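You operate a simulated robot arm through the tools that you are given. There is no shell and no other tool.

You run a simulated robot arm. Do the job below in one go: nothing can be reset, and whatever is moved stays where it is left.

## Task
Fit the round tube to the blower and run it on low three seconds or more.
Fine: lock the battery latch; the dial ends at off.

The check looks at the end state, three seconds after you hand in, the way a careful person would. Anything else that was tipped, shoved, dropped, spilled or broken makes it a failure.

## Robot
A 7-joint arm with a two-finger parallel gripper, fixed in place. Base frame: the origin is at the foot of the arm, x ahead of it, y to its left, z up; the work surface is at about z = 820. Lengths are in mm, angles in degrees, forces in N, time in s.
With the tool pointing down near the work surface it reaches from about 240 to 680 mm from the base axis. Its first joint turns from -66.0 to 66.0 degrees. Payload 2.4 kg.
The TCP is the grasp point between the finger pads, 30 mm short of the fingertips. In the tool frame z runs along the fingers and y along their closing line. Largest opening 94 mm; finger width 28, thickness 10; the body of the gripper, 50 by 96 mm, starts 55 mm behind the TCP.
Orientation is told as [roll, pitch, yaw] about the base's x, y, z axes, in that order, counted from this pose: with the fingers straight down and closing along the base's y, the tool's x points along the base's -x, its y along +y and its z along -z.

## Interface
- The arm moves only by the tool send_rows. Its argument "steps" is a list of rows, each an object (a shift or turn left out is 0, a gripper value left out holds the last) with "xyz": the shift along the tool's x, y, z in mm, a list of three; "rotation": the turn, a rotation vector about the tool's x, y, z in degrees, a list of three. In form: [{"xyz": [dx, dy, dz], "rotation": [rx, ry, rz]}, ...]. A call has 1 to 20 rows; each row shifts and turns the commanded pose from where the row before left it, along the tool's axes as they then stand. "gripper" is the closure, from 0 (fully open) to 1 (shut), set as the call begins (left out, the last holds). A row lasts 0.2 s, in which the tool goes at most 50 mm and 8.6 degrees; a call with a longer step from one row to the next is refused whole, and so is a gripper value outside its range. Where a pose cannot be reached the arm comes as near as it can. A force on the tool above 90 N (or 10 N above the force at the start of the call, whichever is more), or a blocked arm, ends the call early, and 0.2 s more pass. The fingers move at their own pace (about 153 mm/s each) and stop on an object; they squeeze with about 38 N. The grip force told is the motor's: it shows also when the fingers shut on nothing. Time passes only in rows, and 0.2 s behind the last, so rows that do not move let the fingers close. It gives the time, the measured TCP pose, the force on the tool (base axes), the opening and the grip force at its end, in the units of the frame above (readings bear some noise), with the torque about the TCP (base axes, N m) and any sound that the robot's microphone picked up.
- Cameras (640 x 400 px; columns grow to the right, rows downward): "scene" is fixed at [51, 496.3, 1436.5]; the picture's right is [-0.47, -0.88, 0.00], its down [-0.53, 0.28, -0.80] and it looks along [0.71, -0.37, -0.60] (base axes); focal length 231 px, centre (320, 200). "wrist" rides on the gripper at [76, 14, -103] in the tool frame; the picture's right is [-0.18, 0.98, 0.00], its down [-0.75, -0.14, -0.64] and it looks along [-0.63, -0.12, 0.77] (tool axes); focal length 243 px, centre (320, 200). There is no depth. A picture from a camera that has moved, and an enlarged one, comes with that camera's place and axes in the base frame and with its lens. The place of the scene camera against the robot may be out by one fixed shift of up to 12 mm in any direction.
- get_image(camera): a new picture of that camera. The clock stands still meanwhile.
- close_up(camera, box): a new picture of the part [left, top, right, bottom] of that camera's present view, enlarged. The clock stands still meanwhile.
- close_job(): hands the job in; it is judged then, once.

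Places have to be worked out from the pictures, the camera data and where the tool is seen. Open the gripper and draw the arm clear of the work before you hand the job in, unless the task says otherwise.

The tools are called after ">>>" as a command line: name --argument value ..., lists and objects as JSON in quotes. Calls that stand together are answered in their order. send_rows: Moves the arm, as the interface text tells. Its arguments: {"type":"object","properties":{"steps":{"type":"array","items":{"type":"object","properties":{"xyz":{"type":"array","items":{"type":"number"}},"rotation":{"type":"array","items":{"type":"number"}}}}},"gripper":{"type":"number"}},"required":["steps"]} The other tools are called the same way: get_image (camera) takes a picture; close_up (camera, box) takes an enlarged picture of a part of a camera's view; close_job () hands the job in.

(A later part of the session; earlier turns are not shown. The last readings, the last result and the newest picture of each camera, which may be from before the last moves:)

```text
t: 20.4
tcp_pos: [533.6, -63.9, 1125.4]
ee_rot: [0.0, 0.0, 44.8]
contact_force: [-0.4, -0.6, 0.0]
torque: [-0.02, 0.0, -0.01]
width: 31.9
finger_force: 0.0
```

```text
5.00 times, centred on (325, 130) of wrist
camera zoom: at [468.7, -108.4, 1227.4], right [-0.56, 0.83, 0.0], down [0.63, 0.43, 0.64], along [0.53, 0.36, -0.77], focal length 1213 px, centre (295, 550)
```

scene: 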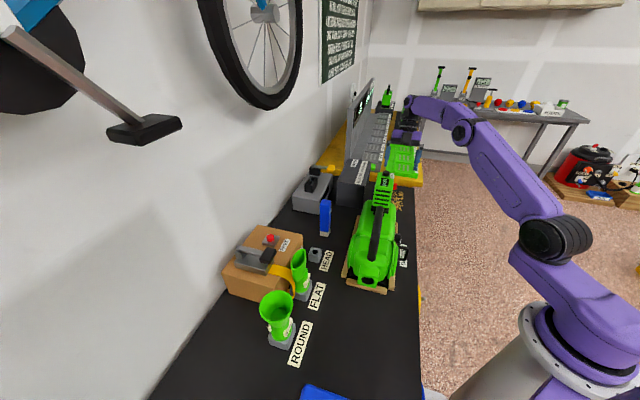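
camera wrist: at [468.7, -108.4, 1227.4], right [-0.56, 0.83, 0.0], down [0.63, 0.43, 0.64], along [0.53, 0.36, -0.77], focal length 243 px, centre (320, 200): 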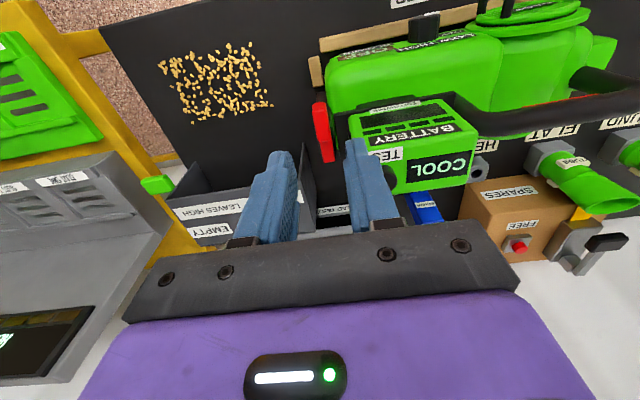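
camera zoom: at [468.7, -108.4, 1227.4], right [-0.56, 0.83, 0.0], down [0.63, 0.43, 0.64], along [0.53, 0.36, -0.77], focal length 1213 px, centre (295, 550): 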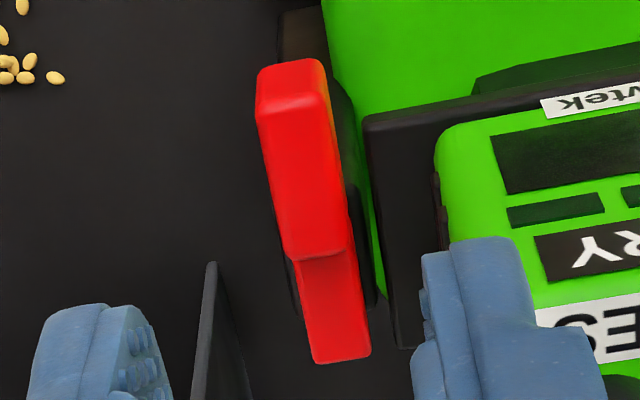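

The grip sits at u≈326 mm along the blower axis with its outer half clear of the battery; I judge the pivot at about (568,-31). I'll narrow the opening to 28 mm, shift over the grip and descend partway, then check.

>>> send_rows --steps '[{"xyz": [-6.5, -1.7, 0]}, {"xyz": [0, 0, 30]}, {"xyz": [0, 0, 30]}, {"xyz": [0, 0, 22]}]' --gripper 0.7

>>> get_image --camera "wrist"

>>> close_up --camera "wrist" --box '[270, 70, 400, 200]'

>>> close_up --camera "scene" --box '[360, 140, 420, 220]'

```text
t: 21.4
tcp_pos: [539.6, -61.3, 1040.9]
ee_rot: [-0.1, -0.1, 44.8]
contact_force: [0.0, 0.2, -1.3]
torque: [0.0, 0.03, -0.02]
width: 28.4
finger_force: 0.2
```

```text
taken
camera wrist: at [473.4, -104.9, 1143.2], right [-0.56, 0.83, 0.0], down [0.63, 0.43, 0.64], along [0.53, 0.36, -0.77], focal length 243 px, centre (320, 200)
```

wrist: 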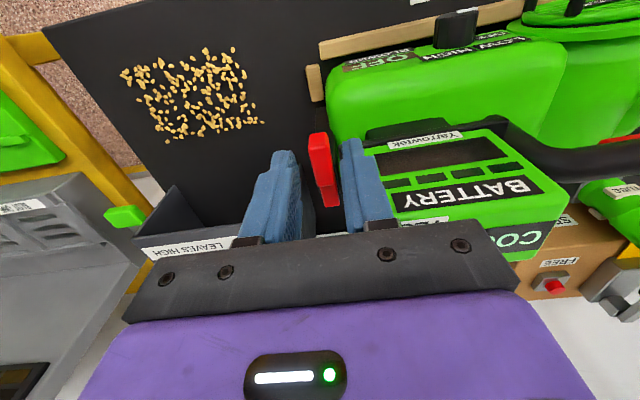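

```text
3.08 times, centred on (335, 135) of wrist
camera zoom: at [473.4, -104.9, 1143.2], right [-0.56, 0.83, 0.0], down [0.63, 0.43, 0.64], along [0.53, 0.36, -0.77], focal length 746 px, centre (274, 400)
```

zoom: 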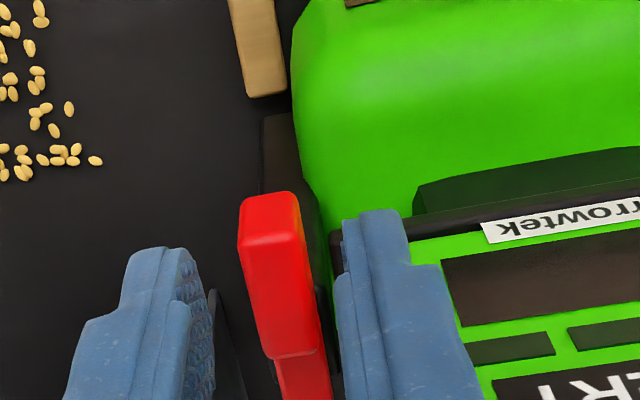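

```text
5.00 times, centred on (390, 180) of scene
camera zoom: at [51.0, 496.3, 1436.5], right [-0.47, -0.88, 0.0], down [-0.53, 0.28, -0.8], along [0.71, -0.37, -0.6], focal length 1154 px, centre (-30, 300)
```

zoom: 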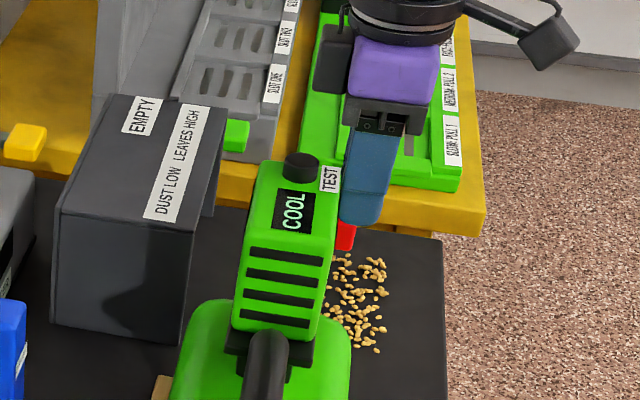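

The grip lies within 1 mm of the middle of the finger gap. I'll descend to z≈1020 so that the fingers straddle the upper half of the grip block.

>>> send_rows --steps '[{"xyz": [0, 0, 10]}, {"xyz": [0, 0, 11]}]'

>>> get_image --camera "wrist"

>>> close_up --camera "wrist" --box '[270, 70, 400, 200]'

```text
t: 22.0
tcp_pos: [539.7, -60.3, 1020.2]
ee_rot: [0.0, 0.0, 44.7]
contact_force: [0.5, 0.0, 0.9]
torque: [-0.03, 0.02, 0.0]
width: 28.3
finger_force: 0.1
```

```text
taken
camera wrist: at [473.4, -104.3, 1121.5], right [-0.56, 0.83, 0.0], down [0.63, 0.43, 0.64], along [0.53, 0.36, -0.77], focal length 243 px, centre (320, 200)
```

wrist: 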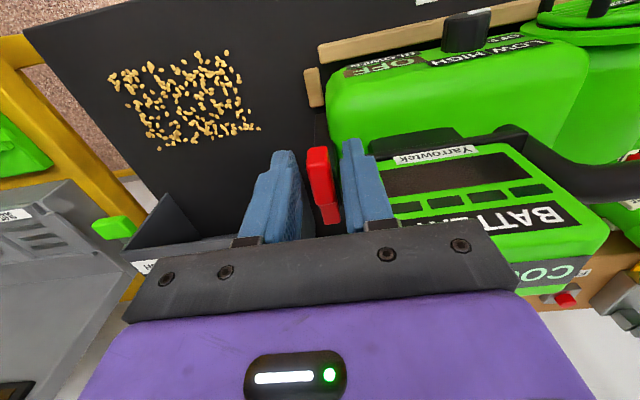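

```text
3.08 times, centred on (335, 135) of wrist
camera zoom: at [473.4, -104.3, 1121.5], right [-0.56, 0.83, 0.0], down [0.63, 0.43, 0.64], along [0.53, 0.36, -0.77], focal length 746 px, centre (274, 400)
```

zoom: 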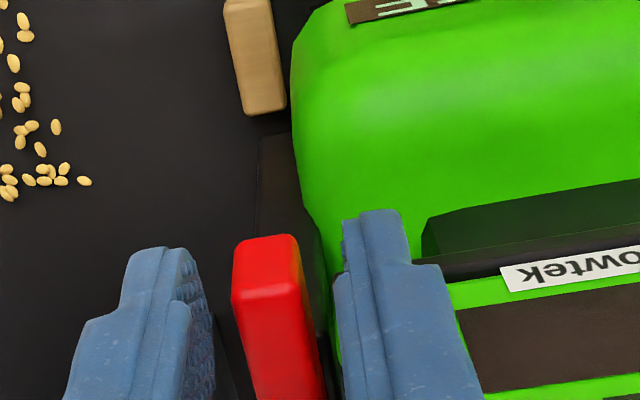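

The grip is between the fingers with no contact. I'll try a small swing of the lever rearwards (CCW about the post) following the arc and watch the force.

>>> send_rows --steps '[{"xyz": [-0.3, -5.3, 0], "rotation": [0, 0, -7.5]}, {"xyz": [-0.3, -5.3, 0], "rotation": [0, 0, -7.5]}, {"xyz": [-0.3, -2.5, 0], "rotation": [0, 0, -3.7]}]'

>>> close_up --camera "wrist" --box '[250, 70, 400, 220]'

```text
t: 22.8
tcp_pos: [550.1, -68.0, 1020.4]
ee_rot: [-0.1, 0.0, 63.7]
contact_force: [-0.5, -0.2, 0.0]
torque: [-0.04, 0.01, -0.01]
width: 28.6
finger_force: 0.6
```

```text
2.67 times, centred on (325, 145) of wrist
camera zoom: at [502.1, -130.4, 1122.4], right [-0.8, 0.6, 0.0], down [0.46, 0.61, 0.64], along [0.39, 0.51, -0.77], focal length 647 px, centre (307, 347)
```

zoom: 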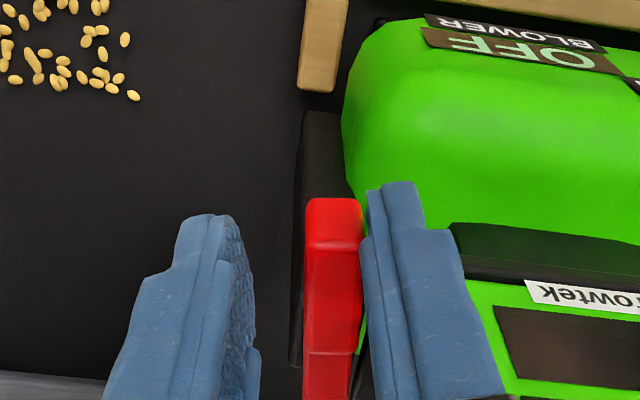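

No force yet; the inner finger is just reaching the grip. I continue a little further.

>>> send_rows --steps '[{"xyz": [-0.2, -2.7, 0], "rotation": [0, 0, -3.75]}, {"xyz": [-0.2, -2.7, 0], "rotation": [0, 0, -3.75]}]'

>>> close_up --camera "wrist" --box '[250, 70, 400, 220]'

```text
t: 23.4
tcp_pos: [555.5, -69.2, 1020.2]
ee_rot: [-0.1, 0.0, 71.1]
contact_force: [-0.8, 0.0, 0.1]
torque: [-0.05, 0.0, 0.03]
width: 28.3
finger_force: 0.2
```

```text
2.67 times, centred on (325, 145) of wrist
camera zoom: at [515.6, -136.4, 1122.3], right [-0.87, 0.49, 0.0], down [0.38, 0.67, 0.64], along [0.32, 0.56, -0.77], focal length 647 px, centre (307, 347)
```

zoom: 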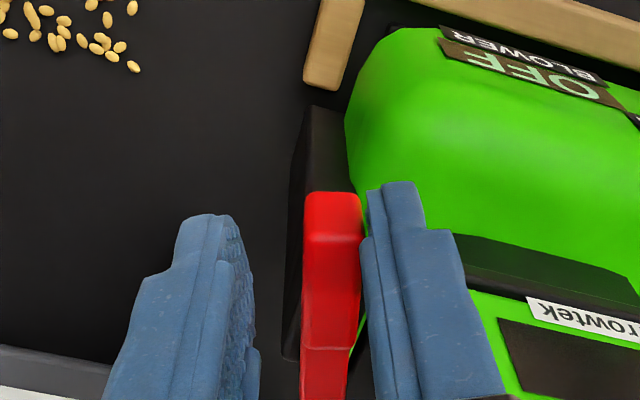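

The lever swings freely with the finger (near zero force), so it hinges about the vertical post. I continue the arc.

>>> send_rows --steps '[{"xyz": [-0.3, -5.3, 0], "rotation": [0, 0, -7.5]}, {"xyz": [-0.3, -5.3, 0], "rotation": [0, 0, -7.5]}, {"xyz": [-0.3, -5.3, 0], "rotation": [0, 0, -7.5]}, {"xyz": [-0.3, -5.3, 0], "rotation": [0, 0, -7.5]}]'

>>> close_up --camera "wrist" --box '[220, 40, 420, 240]'

>>> close_up --camera "scene" --box '[340, 140, 440, 300]'

```text
t: 24.4
tcp_pos: [577.2, -71.2, 1021.5]
ee_rot: [-0.1, 0.0, 101.2]
contact_force: [0.5, 0.3, -0.9]
torque: [0.03, -0.03, -0.01]
width: 28.3
finger_force: 0.4
```

```text
2.00 times, centred on (320, 140) of wrist
camera zoom: at [575.8, -148.2, 1123.7], right [-1.0, -0.01, 0.0], down [-0.01, 0.77, 0.64], along [-0.01, 0.64, -0.77], focal length 485 px, centre (320, 320)
```

zoom: 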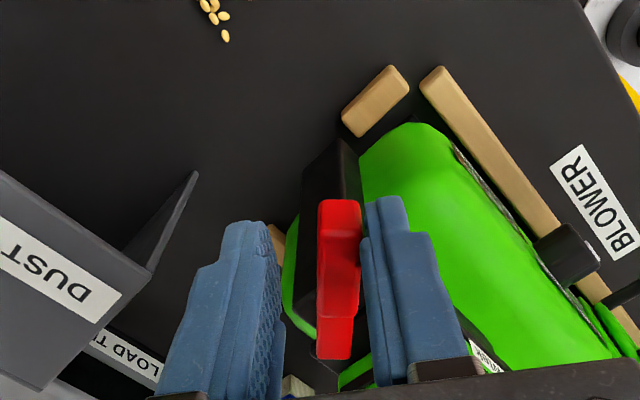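

```text
2.50 times, centred on (390, 220) of scene
camera zoom: at [51.0, 496.3, 1436.5], right [-0.47, -0.88, 0.0], down [-0.53, 0.28, -0.8], along [0.71, -0.37, -0.6], focal length 577 px, centre (145, 150)
```

zoom: 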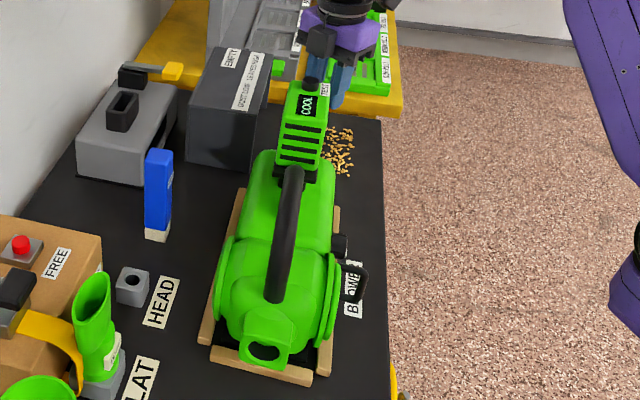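

Still moving freely. I continue to about 90° of swing.

>>> send_rows --steps '[{"xyz": [-0.3, -5.3, 0], "rotation": [0, 0, -7.5]}, {"xyz": [-0.3, -5.3, 0], "rotation": [0, 0, -7.5]}, {"xyz": [-0.3, -5.3, 0], "rotation": [0, 0, -7.5]}, {"xyz": [-0.3, -5.3, 0], "rotation": [0, 0, -7.5]}]'

>>> close_up --camera "wrist" --box '[220, 40, 420, 240]'

```text
t: 25.4
tcp_pos: [596.4, -62.1, 1019.9]
ee_rot: [0.0, 0.0, 131.3]
contact_force: [0.0, -0.1, -0.4]
torque: [0.03, 0.01, 0.01]
width: 28.4
finger_force: 0.6
```

```text
2.00 times, centred on (320, 140) of wrist
camera zoom: at [633.6, -129.2, 1122.3], right [-0.86, -0.51, 0.0], down [-0.39, 0.66, 0.64], along [-0.33, 0.55, -0.77], focal length 485 px, centre (320, 320)
```

zoom: 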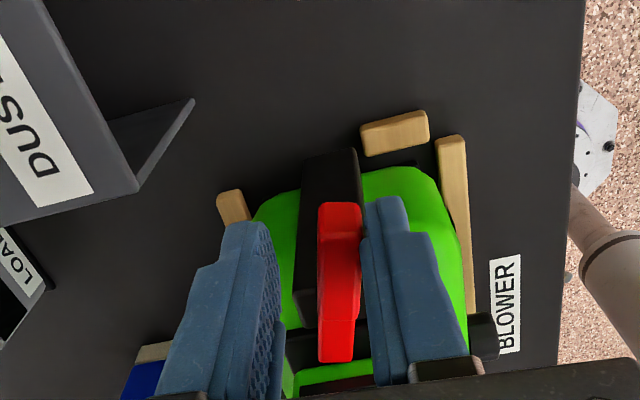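

The lever is nearly in line with the blower axis, its tongue going over the plate. I continue in small steps watching for the stop.

>>> send_rows --steps '[{"xyz": [-0.2, -2.7, 0], "rotation": [0, 0, -3.75]}, {"xyz": [-0.2, -2.7, 0], "rotation": [0, 0, -3.75]}]'

>>> close_up --camera "wrist" --box '[240, 60, 400, 240]'

```text
t: 26.0
tcp_pos: [599.8, -58.4, 1019.3]
ee_rot: [0.0, 0.0, 138.7]
contact_force: [-0.6, 0.3, 0.5]
torque: [0.01, -0.01, 0.0]
width: 28.5
finger_force: 0.1
```

```text
2.22 times, centred on (320, 150) of wrist
camera zoom: at [645.3, -118.9, 1121.7], right [-0.79, -0.62, 0.0], down [-0.47, 0.6, 0.64], along [-0.4, 0.51, -0.77], focal length 539 px, centre (320, 311)
```

zoom: 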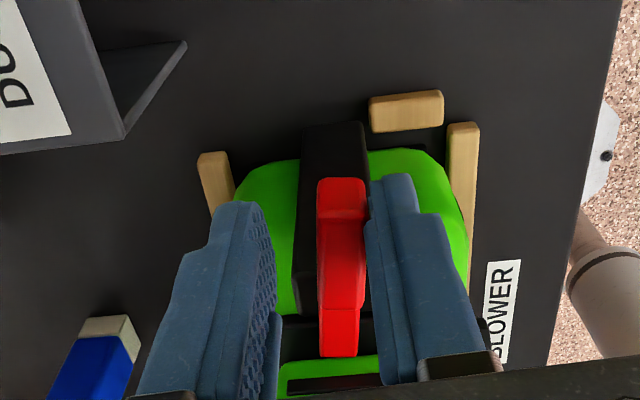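

No resistance yet; I continue in small steps.

>>> send_rows --steps '[{"xyz": [-0.2, -2.7, 0], "rotation": [0, 0, -3.75]}]'

>>> send_rows --steps '[{"xyz": [-0.2, -2.7, 0], "rotation": [0, 0, -3.75]}]'

>>> close_up --camera "wrist" --box '[240, 60, 400, 240]'

```text
t: 26.4
tcp_pos: [602.3, -56.6, 1019.7]
ee_rot: [0.0, 0.1, 142.3]
contact_force: [-0.7, 0.0, -0.7]
torque: [0.0, 0.0, -0.01]
width: 28.4
finger_force: 0.2
```

```text
t: 26.8
tcp_pos: [603.0, -54.1, 1019.9]
ee_rot: [0.1, -0.1, 146.0]
contact_force: [-2.1, -0.9, 0.3]
torque: [-0.03, 0.05, 0.0]
width: 28.9
finger_force: 1.0
```

```text
2.22 times, centred on (320, 150) of wrist
camera zoom: at [655.6, -108.5, 1121.7], right [-0.7, -0.71, 0.0], down [-0.55, 0.54, 0.64], along [-0.46, 0.45, -0.77], focal length 539 px, centre (320, 311)
```

zoom: 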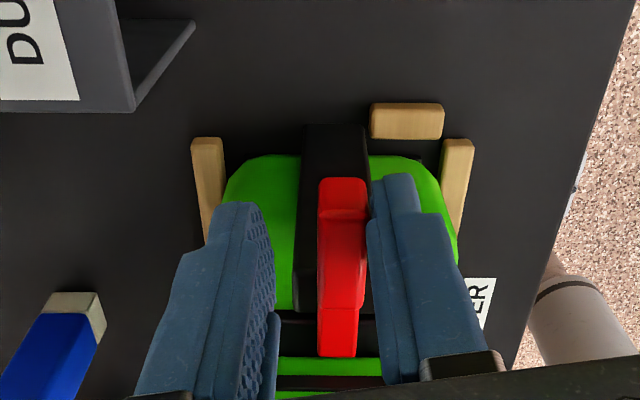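

The lever now lies in line with the blower axis and a light reaction (~2 N) has appeared, suggesting the stop. One more small nudge to confirm.

>>> send_rows --steps '[{"xyz": [0, -1.5, 0], "rotation": [0, 0, -1]}]'

>>> send_rows --steps '[{"xyz": [0, -1.5, 0], "rotation": [0, 0, -1]}]'

>>> close_up --camera "wrist" --box '[260, 80, 400, 240]'

```text
t: 27.2
tcp_pos: [603.1, -54.3, 1019.1]
ee_rot: [0.0, 0.0, 147.0]
contact_force: [-2.9, -4.8, 1.2]
torque: [-0.1, 0.14, -0.02]
width: 30.9
finger_force: 2.3
```

```text
t: 27.6
tcp_pos: [603.1, -51.8, 1018.9]
ee_rot: [0.0, 0.1, 148.0]
contact_force: [-3.5, -6.0, 1.9]
torque: [-0.15, 0.19, -0.06]
width: 32.1
finger_force: 3.1
```

```text
2.50 times, centred on (330, 160) of wrist
camera zoom: at [659.1, -104.2, 1121.6], right [-0.68, -0.74, 0.0], down [-0.56, 0.52, 0.64], along [-0.47, 0.43, -0.77], focal length 606 px, centre (295, 300)
```

zoom: 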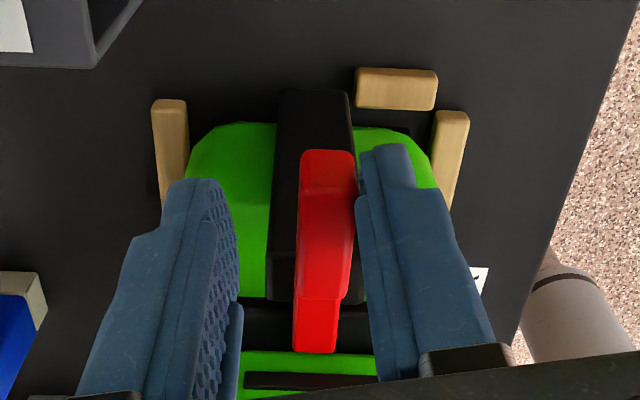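

Firm stop reached (force ≈7 N, no further motion): the latch is turned 90° with its tongue over the battery plate. I back off slightly to unload and then lift straight up.

>>> send_rows --steps '[{"xyz": [0, 4, 0]}, {"xyz": [0, 3, 0]}, {"xyz": [0, 0, -30]}, {"xyz": [0, 0, -40]}, {"xyz": [0, 0, -40]}]'

>>> close_up --camera "wrist" --box '[240, 60, 400, 240]'

>>> close_up --camera "scene" --box '[350, 150, 420, 300]'

```text
t: 28.8
tcp_pos: [600.6, -57.8, 1130.8]
ee_rot: [0.0, 0.0, 148.0]
contact_force: [0.5, -0.5, -0.7]
torque: [0.05, -0.03, -0.01]
width: 28.1
finger_force: 0.0
```

```text
2.22 times, centred on (320, 150) of wrist
camera zoom: at [656.2, -110.1, 1232.5], right [-0.68, -0.74, 0.0], down [-0.56, 0.52, 0.64], along [-0.47, 0.43, -0.77], focal length 539 px, centre (320, 311)
```

zoom: 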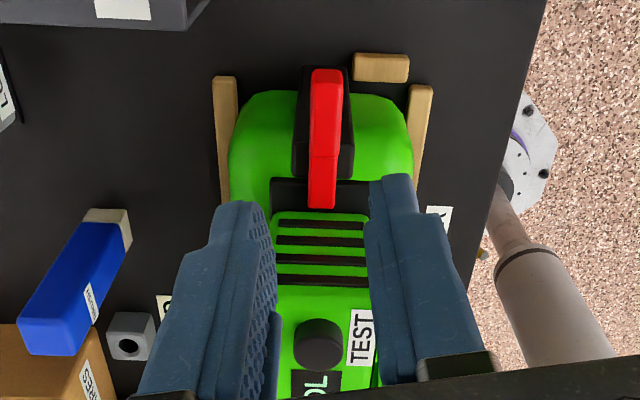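

```text
2.67 times, centred on (385, 225) of scene
camera zoom: at [51.0, 496.3, 1436.5], right [-0.47, -0.88, 0.0], down [-0.53, 0.28, -0.8], along [0.71, -0.37, -0.6], focal length 615 px, centre (147, 133)
```

zoom: 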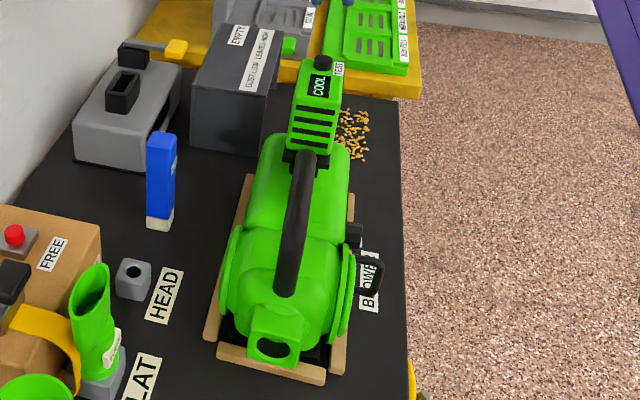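

The latch tongue now overlaps the battery plate – that is the locked pose. Next I look at the round tube and the nozzle from above.

>>> send_rows --steps '[{"xyz": [0, 0, -15], "rotation": [0, 0, 8.3]}, {"xyz": [0, 0, -15], "rotation": [0, 0, 8.3]}, {"rotation": [0, 0, 8.3]}, {"rotation": [0, 0, 8.3]}, {"rotation": [0, 0, 8.3]}, {"rotation": [0, 0, 8.3]}, {"rotation": [0, 0, 8.3]}, {"xyz": [-38, 25.6, 0]}, {"xyz": [-38, 25.6, 0]}, {"xyz": [-38, 25.6, 0]}, {"xyz": [-38, 25.6, 0]}, {"xyz": [-38, 25.6, 0]}, {"xyz": [-38, 25.6, 0]}, {"xyz": [-38, 25.6, 0]}, {"xyz": [-38, 25.6, 0]}, {"xyz": [-38, 25.6, 0]}, {"xyz": [-38, 25.6, 0]}]' --gripper 0

>>> get_image --camera "wrist"

```text
t: 32.4
tcp_pos: [346.5, 323.7, 1160.1]
ee_rot: [-0.1, 0.0, 89.8]
contact_force: [-0.3, 0.8, 0.4]
torque: [0.02, 0.0, -0.02]
width: 94.0
finger_force: 0.1
```

```text
taken
camera wrist: at [329.3, 247.7, 1262.7], right [-0.98, 0.19, 0.0], down [0.14, 0.75, 0.64], along [0.12, 0.63, -0.77], focal length 243 px, centre (320, 200)
```

wrist: 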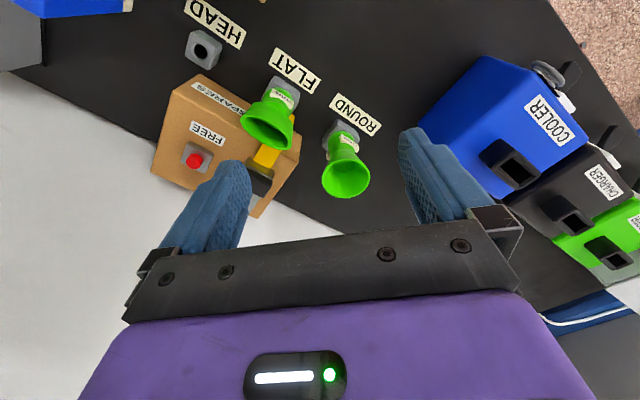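

>>> close_up --camera "wrist" --box '[290, 80, 410, 210]'

>>> close_up --camera "wrist" --box '[160, 0, 310, 180]'

>>> close_up --camera "scene" --box '[240, 260, 320, 360]'

>>> close_up --camera "scene" --box '[340, 230, 410, 300]'

```text
3.08 times, centred on (350, 145) of wrist
camera zoom: at [329.3, 247.7, 1262.7], right [-0.98, 0.19, 0.0], down [0.14, 0.75, 0.64], along [0.12, 0.63, -0.77], focal length 746 px, centre (228, 369)
```

zoom: 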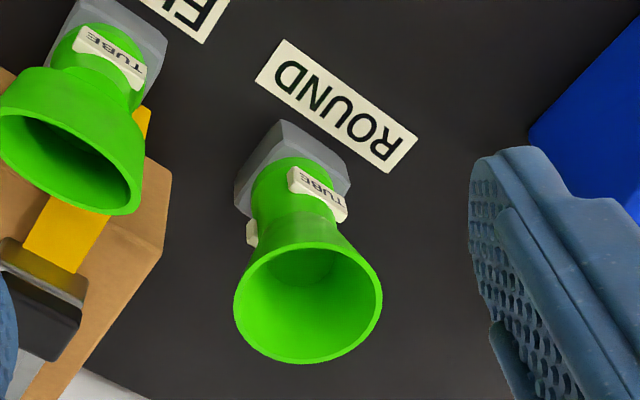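

```text
2.22 times, centred on (235, 90) of wrist
camera zoom: at [329.3, 247.7, 1262.7], right [-0.98, 0.19, 0.0], down [0.14, 0.75, 0.64], along [0.12, 0.63, -0.77], focal length 539 px, centre (509, 444)
```

zoom: 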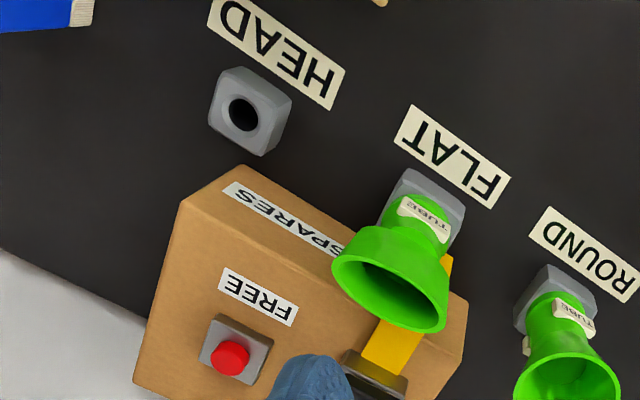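

```text
4.00 times, centred on (280, 310) of scene
camera zoom: at [51.0, 496.3, 1436.5], right [-0.47, -0.88, 0.0], down [-0.53, 0.28, -0.8], along [0.71, -0.37, -0.6], focal length 923 px, centre (480, -240)
```

zoom: 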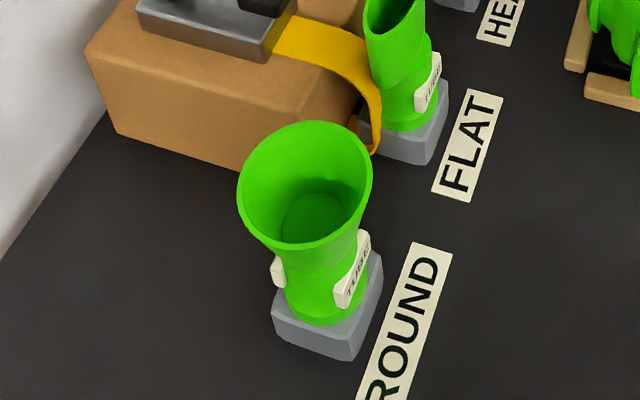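

```text
5.71 times, centred on (375, 265) of scene
camera zoom: at [51.0, 496.3, 1436.5], right [-0.47, -0.88, 0.0], down [-0.53, 0.28, -0.8], along [0.71, -0.37, -0.6], focal length 1319 px, centre (6, -171)
```

zoom: 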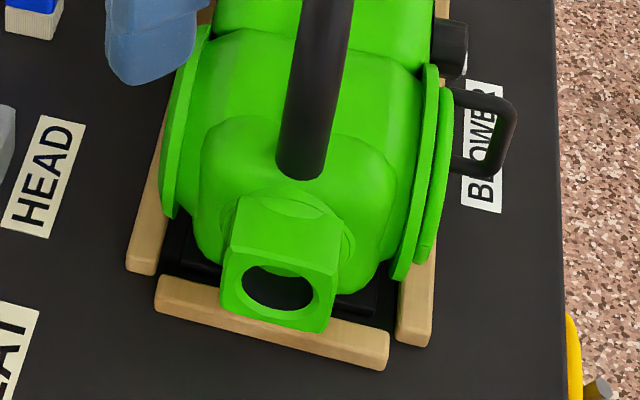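

Both tubes have flat tab pads on two opposite sides (along the blower's cross direction), and the nozzle is a square block with a round hole. I need a front view of the nozzle, so I turn the wrist to face it and check that side's reachability.

>>> send_rows --steps '[{"rotation": [0, 0, 8.45]}, {"rotation": [0, 0, 8.45]}, {"rotation": [0, 0, 8.45]}, {"rotation": [0, 0, 8.45]}, {"rotation": [0, 0, 8.45]}, {"rotation": [0, 0, 8.45]}, {"rotation": [0, 0, 8.45]}, {"rotation": [0, 0, 8.45]}, {"rotation": [0, 0, 8.45]}, {"rotation": [0, 0, 8.45]}, {"rotation": [0, 0, 8.45]}, {"rotation": [0, 0, 8.45]}, {"rotation": [0, 0, 8.45]}, {"rotation": [0, 0, 8.45]}, {"rotation": [0, 0, 8.45]}, {"rotation": [0, 0, 8.45]}]'

>>> get_image --camera "wrist"

```text
t: 35.8
tcp_pos: [345.6, 322.2, 1159.2]
ee_rot: [-0.1, 0.0, -45.6]
contact_force: [-0.3, -0.4, 0.3]
torque: [0.0, 0.03, 0.0]
width: 94.1
finger_force: 0.1
```

```text
taken
camera wrist: at [299.9, 387.3, 1261.4], right [0.83, 0.56, 0.0], down [0.43, -0.64, 0.64], along [0.36, -0.53, -0.77], focal length 243 px, centre (320, 200)
```

wrist: 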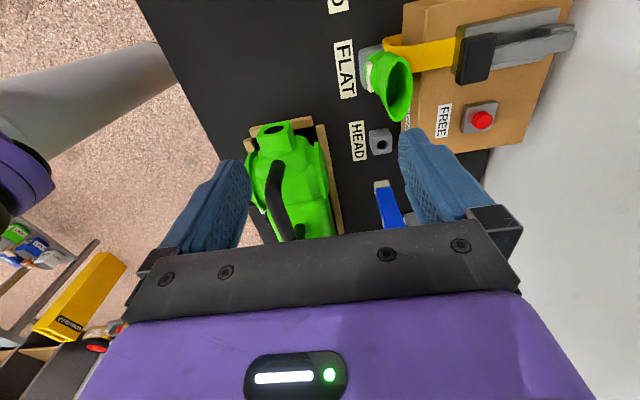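

The nozzle is seen from above. I move back and down in front of it and tilt to look into it.

>>> send_rows --steps '[{"xyz": [14, -18.2, 25]}, {"xyz": [14, -18.2, 25]}, {"xyz": [14, -18.2, 25]}, {"xyz": [14, -18.2, 25]}, {"rotation": [0, -8, 0]}, {"rotation": [0, -8, 0]}, {"rotation": [0, -8, 0]}, {"rotation": [0, -8, 0]}]'

>>> get_image --camera "wrist"

>>> get_image --camera "scene"

```text
t: 37.6
tcp_pos: [254.5, 312.1, 1059.8]
ee_rot: [0.1, -32.2, -45.3]
contact_force: [-0.5, -0.4, -0.5]
torque: [0.0, -0.01, -0.01]
width: 93.9
finger_force: 0.0
```

```text
taken
camera wrist: at [178.8, 406.4, 1105.7], right [0.81, 0.58, 0.1], down [0.11, -0.31, 0.94], along [0.58, -0.75, -0.31], focal length 243 px, centre (320, 200)
```

wrist: 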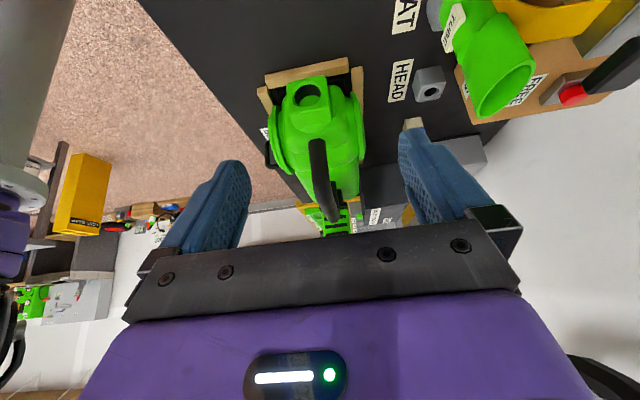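

```text
taken
```

scene: 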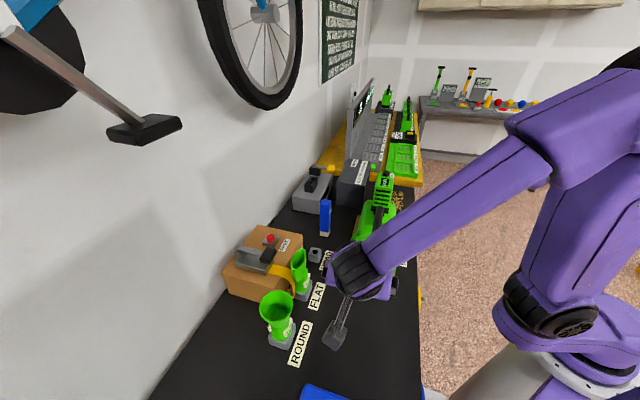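

Reachable. I'll enlarge the nozzle from the front.

>>> close_up --camera "wrist" --box '[250, 50, 380, 180]'

>>> close_up --camera "wrist" --box '[270, 65, 350, 135]'

>>> close_up --camera "wrist" --box '[390, 0, 560, 130]'

```text
3.08 times, centred on (315, 115) of wrist
camera zoom: at [178.8, 406.4, 1105.7], right [0.81, 0.58, 0.1], down [0.11, -0.31, 0.94], along [0.58, -0.75, -0.31], focal length 746 px, centre (335, 462)
```

zoom: 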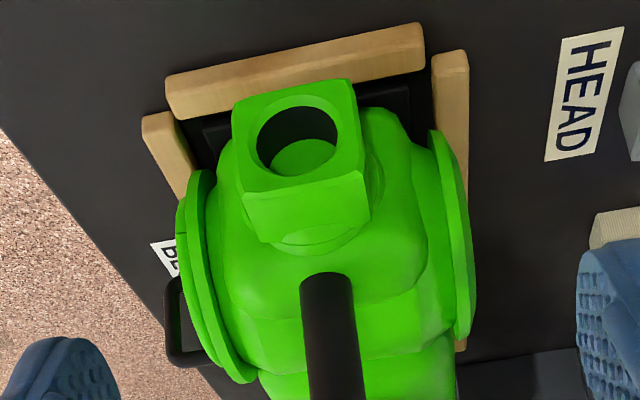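

```text
5.71 times, centred on (310, 100) of wrist
camera zoom: at [178.8, 406.4, 1105.7], right [0.81, 0.58, 0.1], down [0.11, -0.31, 0.94], along [0.58, -0.75, -0.31], focal length 1386 px, centre (377, 771)
```

zoom: 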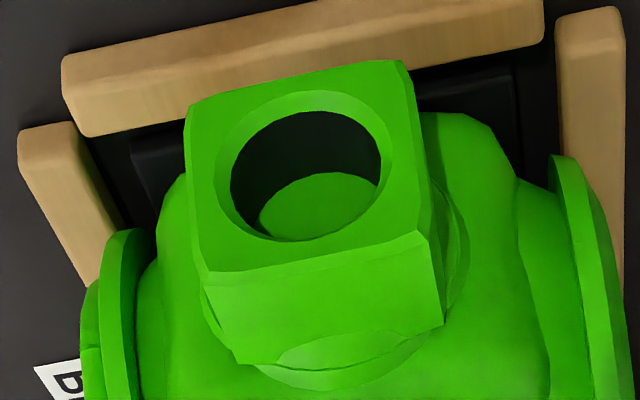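

```text
3.08 times, centred on (475, 65) of wrist
camera zoom: at [178.8, 406.4, 1105.7], right [0.81, 0.58, 0.1], down [0.11, -0.31, 0.94], along [0.58, -0.75, -0.31], focal length 746 px, centre (-157, 615)
```

zoom: 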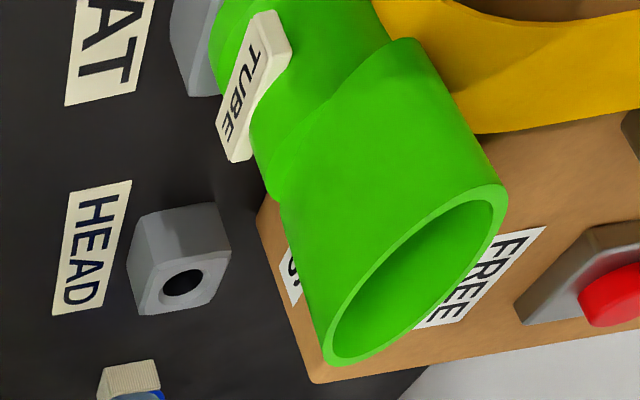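

The nozzle is a square block with a chamfered round socket facing along −u, roughly horizontal. I lower the camera for a second view to triangulate it.

>>> send_rows --steps '[{"xyz": [17.7, 0, 28.3]}, {"xyz": [17.7, 0, 28.3]}, {"xyz": [17.7, 0, 28.3]}]'

>>> get_image --camera "wrist"

>>> close_up --camera "wrist" --box '[250, 60, 370, 180]'

```text
t: 38.4
tcp_pos: [252.3, 312.0, 959.0]
ee_rot: [0.1, -31.9, -45.3]
contact_force: [0.5, -0.3, -0.1]
torque: [0.01, 0.0, -0.01]
width: 94.2
finger_force: 0.1
```

```text
taken
camera wrist: at [177.3, 407.3, 1004.3], right [0.81, 0.58, 0.1], down [0.11, -0.31, 0.94], along [0.58, -0.75, -0.32], focal length 243 px, centre (320, 200)
```

wrist: 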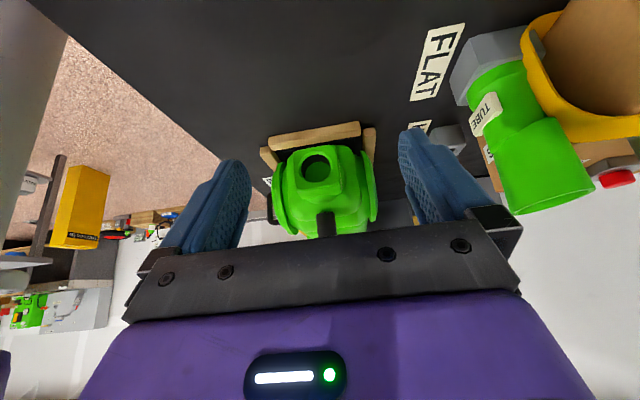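

```text
3.33 times, centred on (310, 120) of wrist
camera zoom: at [177.3, 407.3, 1004.3], right [0.81, 0.58, 0.1], down [0.11, -0.31, 0.94], along [0.58, -0.75, -0.32], focal length 809 px, centre (353, 467)
```

zoom: 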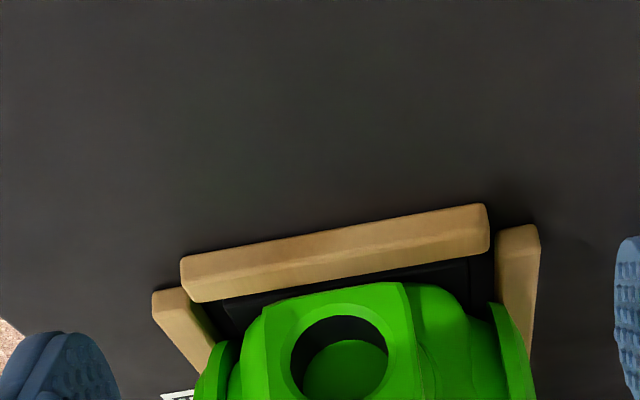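

>>> close_up --camera "wrist" --box '[270, 130, 370, 210]'

>>> close_up --camera "wrist" --box '[430, 20, 620, 220]'

```text
5.00 times, centred on (320, 170) of wrist
camera zoom: at [177.3, 407.3, 1004.3], right [0.81, 0.58, 0.1], down [0.11, -0.31, 0.94], along [0.58, -0.75, -0.32], focal length 1213 px, centre (320, 350)
```

zoom: 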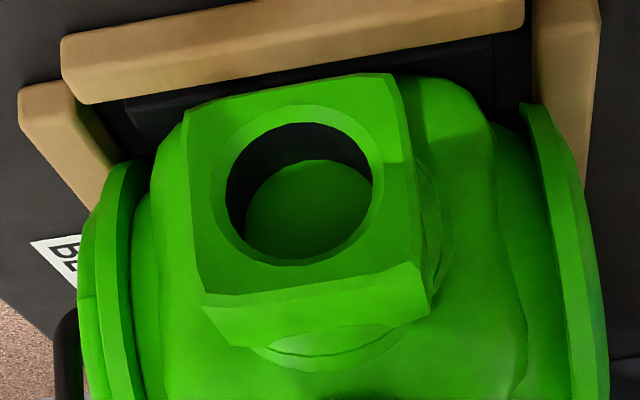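

```text
2.00 times, centred on (525, 120) of wrist
camera zoom: at [177.3, 407.3, 1004.3], right [0.81, 0.58, 0.1], down [0.11, -0.31, 0.94], along [0.58, -0.75, -0.32], focal length 485 px, centre (-90, 360)
```

zoom: 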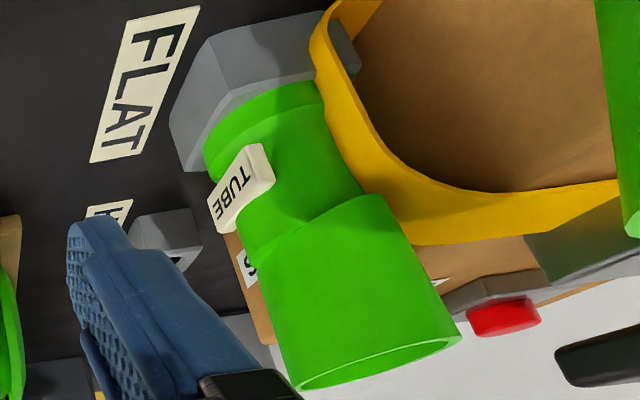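

Triangulating both views: the nozzle face is vertical, 48 mm square, with the socket (≈33 mm bore, 39 mm chamfer) centred near (329,208,882), axis along (0.707,-0.707,0), which lines up exactly with the latch post. Now I'll turn to view the round tube from the side.

>>> send_rows --steps '[{"xyz": [0, 0, -25], "rotation": [0, 8, 0]}, {"xyz": [0, 0, -25], "rotation": [0, 8, 0]}, {"xyz": [0, 0, -25], "rotation": [0, 8, 0]}, {"xyz": [0, 0, -25], "rotation": [0, 8, 0]}, {"rotation": [0, 0, -8]}, {"rotation": [0, 0, -8]}, {"rotation": [0, 0, -8]}, {"rotation": [0, 0, -8]}, {"rotation": [0, 0, -8]}, {"rotation": [0, 0, -8]}, {"rotation": [0, 0, -8]}, {"rotation": [0, 0, -8]}, {"rotation": [0, 0, -8]}, {"rotation": [0, 0, -8]}, {"rotation": [0, 0, -8]}, {"rotation": [0, 0, -8]}, {"rotation": [0, 0, -8]}, {"rotation": [0, 0, -8]}, {"rotation": [0, 0, -8]}]'

>>> get_image --camera "wrist"

```text
t: 42.4
tcp_pos: [230.3, 335.9, 1051.8]
ee_rot: [-0.1, 0.0, 74.8]
contact_force: [-0.5, -0.2, 1.5]
torque: [0.0, 0.01, 0.03]
width: 94.2
finger_force: 0.0
```

```text
taken
camera wrist: at [194.6, 266.3, 1154.3], right [-0.9, 0.43, 0.0], down [0.33, 0.69, 0.64], along [0.28, 0.58, -0.77], focal length 243 px, centre (320, 200)
```

wrist: 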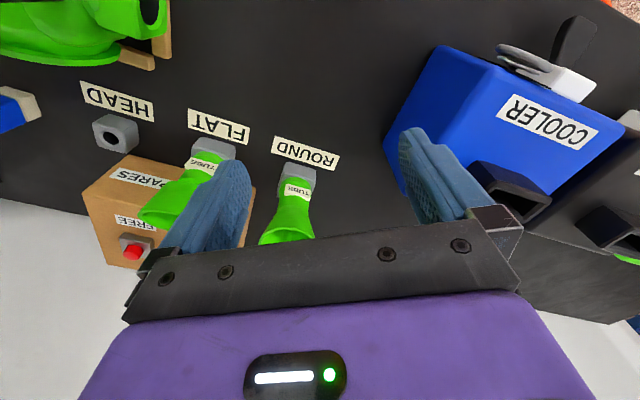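

>>> close_up --camera "wrist" --box '[240, 120, 360, 250]'

>>> close_up --camera "wrist" --box '[370, 0, 640, 260]'

```text
3.08 times, centred on (300, 185) of wrist
camera zoom: at [194.6, 266.3, 1154.3], right [-0.9, 0.43, 0.0], down [0.33, 0.69, 0.64], along [0.28, 0.58, -0.77], focal length 746 px, centre (382, 246)
```

zoom: 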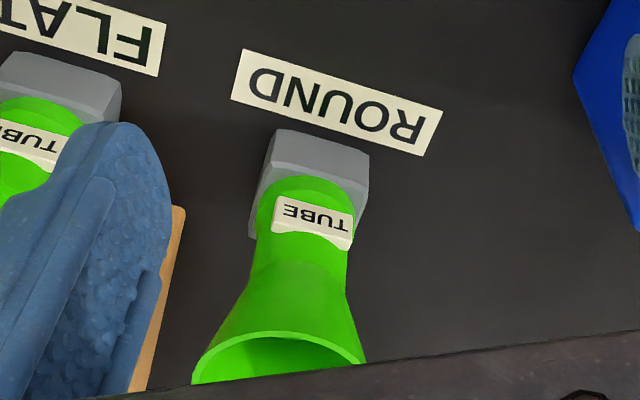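

```text
1.54 times, centred on (505, 130) of wrist
camera zoom: at [194.6, 266.3, 1154.3], right [-0.9, 0.43, 0.0], down [0.33, 0.69, 0.64], along [0.28, 0.58, -0.77], focal length 373 px, centre (35, 308)
```

zoom: 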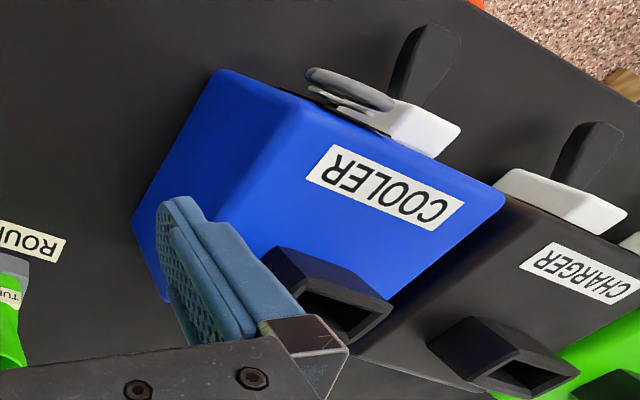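

The tube appears to stand near (325,452) with tabs at about z=883. I'll take a closer, lower view of it for exact geometry.

>>> send_rows --steps '[{"xyz": [0, -20.7, 21]}, {"xyz": [0, -20.7, 21]}, {"rotation": [0, -8, 0]}, {"rotation": [0, -8, 0]}, {"rotation": [0, -8, 0]}]'

>>> get_image --camera "wrist"

>>> close_up --camera "wrist" --box '[240, 70, 400, 230]'

```text
t: 43.6
tcp_pos: [270.7, 325.9, 1009.6]
ee_rot: [-0.2, -24.2, 74.7]
contact_force: [-0.5, -0.5, -0.1]
torque: [0.01, 0.02, -0.01]
width: 93.9
finger_force: 0.1
```

```text
taken
camera wrist: at [225.1, 222.0, 1071.5], right [-0.9, 0.42, 0.07], down [0.25, 0.37, 0.89], along [0.35, 0.83, -0.44], focal length 243 px, centre (320, 200)
```

wrist: 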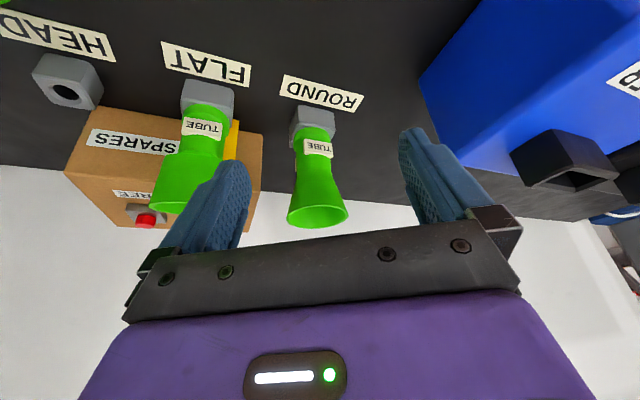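

```text
2.50 times, centred on (320, 150) of wrist
camera zoom: at [225.1, 222.0, 1071.5], right [-0.9, 0.42, 0.07], down [0.25, 0.37, 0.89], along [0.35, 0.83, -0.44], focal length 606 px, centre (320, 325)
```

zoom: 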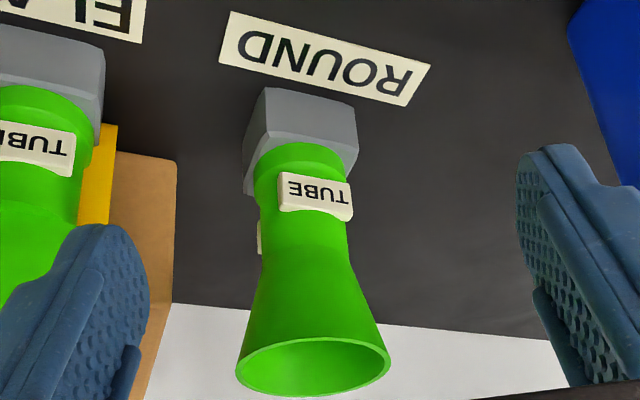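

>>> close_up --camera "wrist" --box '[280, 95, 360, 175]'

>>> close_up --camera "wrist" --box '[275, 160, 365, 235]'

```text
5.00 times, centred on (320, 135) of wrist
camera zoom: at [225.1, 222.0, 1071.5], right [-0.9, 0.42, 0.07], down [0.25, 0.37, 0.89], along [0.35, 0.83, -0.44], focal length 1213 px, centre (320, 525)
```

zoom: 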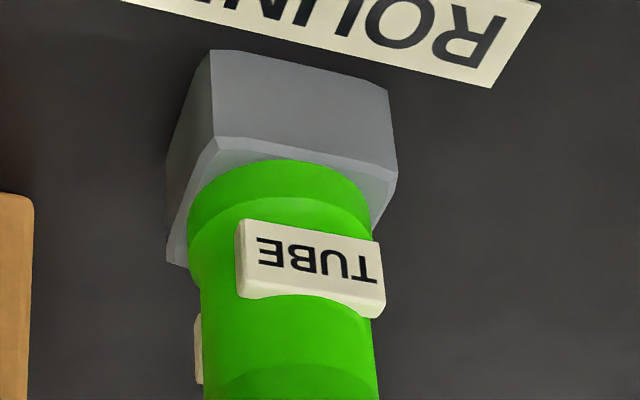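

```text
5.33 times, centred on (320, 198) of wrist
camera zoom: at [225.1, 222.0, 1071.5], right [-0.9, 0.42, 0.07], down [0.25, 0.37, 0.89], along [0.35, 0.83, -0.44], focal length 1294 px, centre (320, 213)
```

zoom: 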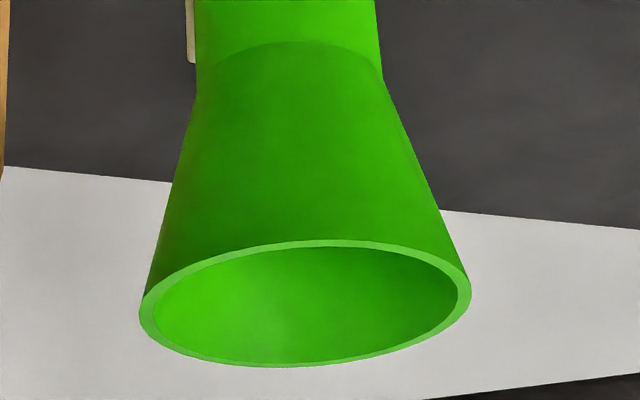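

I now have the round tube: axis ≈ (329,459), holder block top ≈ z 853, body Ø≈45 with tabs at z≈887, flare starting ≈912 and rim Ø71 at z≈966. The flare blocks a top-down grip, so I'd take the body from the side with the camera upward, then swing it to horizontal. I first test in free air whether the wrist can turn that far.

>>> send_rows --steps '[{"xyz": [0, 0, -40], "rotation": [0, 8, 0]}, {"xyz": [0, 0, -40], "rotation": [0, 8, 0]}, {"xyz": [0, 0, -40], "rotation": [0, 8, 0]}, {"rotation": [0, 0, 8.5]}, {"rotation": [0, 0, 8.5]}, {"rotation": [0, 0, 8.5]}, {"rotation": [0, 0, 8.5]}, {"rotation": [0, 0, 8.5]}, {"rotation": [0, 0, 8.5]}, {"rotation": [0, 0, 8.5]}, {"rotation": [0, 0, 8.5]}, {"rotation": [0, 0, 8.5]}, {"rotation": [0, 0, 8.5]}, {"rotation": [0, 0, 8.5]}, {"rotation": [0, 0, 8.5]}, {"rotation": [0, 0, 8.5]}, {"rotation": [0, 0, 8.5]}, {"rotation": [0, 0, 8.5]}, {"rotation": [0, 0, 8.5]}, {"rotation": [0, 0, 8.5]}]'

```text
t: 47.8
tcp_pos: [263.0, 294.5, 1125.1]
ee_rot: [0.1, 0.0, -69.9]
contact_force: [0.4, -0.3, 0.4]
torque: [0.0, -0.03, 0.04]
width: 93.9
finger_force: 0.1
```

Yaw −70° is fine. I continue toward −128°.

>>> send_rows --steps '[{"rotation": [0, 0, 8.3]}, {"rotation": [0, 0, 8.3]}, {"rotation": [0, 0, 8.3]}, {"rotation": [0, 0, 8.3]}, {"rotation": [0, 0, 8.3]}, {"rotation": [0, 0, 8.3]}, {"rotation": [0, 0, 8.3]}]'

```text
t: 49.4
tcp_pos: [261.3, 293.7, 1124.4]
ee_rot: [0.1, 0.0, -128.0]
contact_force: [0.0, -0.9, -0.4]
torque: [0.01, -0.01, -0.01]
width: 93.8
finger_force: 0.0
```

Yaw −128° works. Now I move outward and try pitching the fingers forward-outward to about 72° (well above the tubes).

>>> send_rows --steps '[{"xyz": [33.8, -14.1, 0]}, {"xyz": [33.8, -14.1, 0]}, {"xyz": [33.8, -14.1, 0]}, {"rotation": [0, 8, 0]}, {"rotation": [0, 8, 0]}, {"rotation": [0, 8, 0]}, {"rotation": [0, 8, 0]}, {"rotation": [0, 8, 0]}, {"rotation": [0, 8, 0]}, {"rotation": [0, 8, 0]}, {"rotation": [0, 8, 0]}, {"rotation": [0, 8, 0]}]'

>>> get_image --camera "wrist"

>>> get_image --camera "scene"

```text
t: 52.0
tcp_pos: [314.6, 375.0, 1123.8]
ee_rot: [-0.1, 72.1, -128.1]
contact_force: [0.4, -0.2, 1.2]
torque: [-0.04, 0.04, -0.03]
width: 94.0
finger_force: 0.1
out of reach, approached as far as the arm can: row 2, 3
```

```text
taken
camera wrist: at [279.3, 307.6, 1228.2], right [0.74, -0.65, -0.18], down [-0.63, -0.58, -0.52], along [0.24, 0.5, -0.84], focal length 243 px, centre (320, 200)
```

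wrist: 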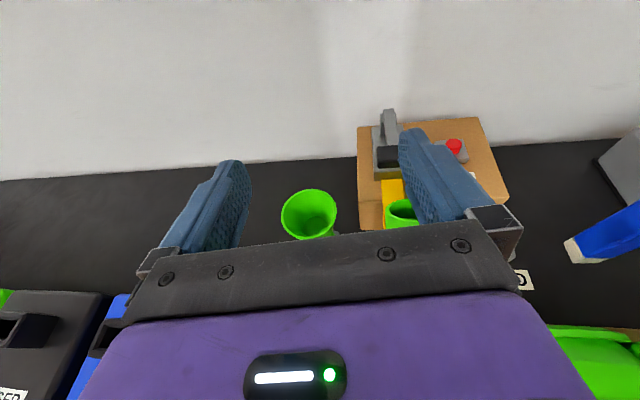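

```text
taken
```

scene: 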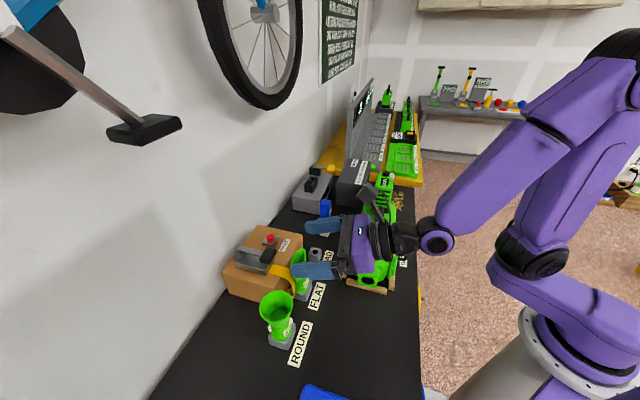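

The side-grasp orientation is achievable. I check whether the commanded pose equals the measured one by holding still.

>>> send_rows --steps '[{"xyz": [0, 0, 0]}, {"xyz": [0, 0, 0]}]'

```text
t: 52.6
tcp_pos: [315.2, 375.7, 1124.2]
ee_rot: [0.1, 72.0, -127.7]
contact_force: [0.1, 0.1, 0.2]
torque: [-0.01, 0.03, -0.01]
width: 93.9
finger_force: 0.1
```

Good, it holds. I now lower to a pre-grasp point about 110 mm back from the tube along the finger direction (≈(265,377,920)).

>>> send_rows --steps '[{"xyz": [-40.7, -8.1, 6.8]}, {"xyz": [-40.7, -8.1, 6.8]}, {"xyz": [-40.7, -8.1, 6.8]}]'

>>> get_image --camera "scene"

>>> get_image --camera "wrist"

```text
t: 53.4
tcp_pos: [286.2, 375.9, 999.7]
ee_rot: [0.1, 72.2, -127.7]
contact_force: [-3.9, 2.5, 0.1]
torque: [-0.03, -0.1, -0.29]
width: 94.0
finger_force: 0.0
```

```text
taken
```

scene: 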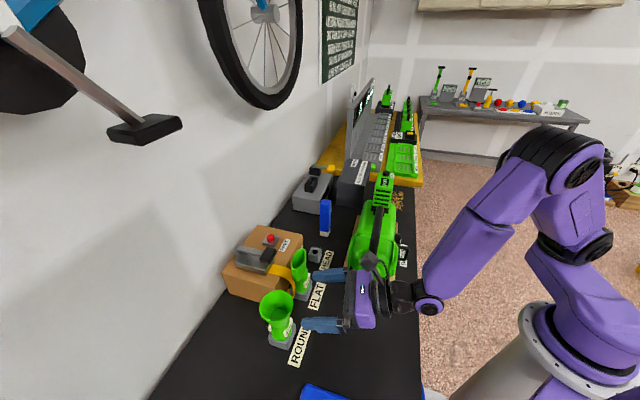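

```text
taken
camera wrist: at [249.0, 308.8, 1103.6], right [0.74, -0.65, -0.17], down [-0.63, -0.58, -0.52], along [0.24, 0.5, -0.84], focal length 243 px, centre (320, 200)
```

wrist: 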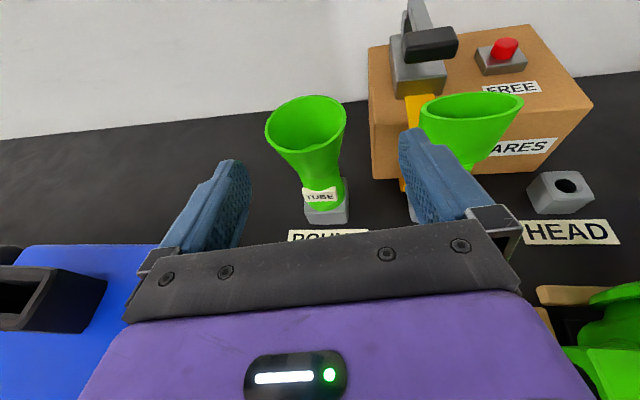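

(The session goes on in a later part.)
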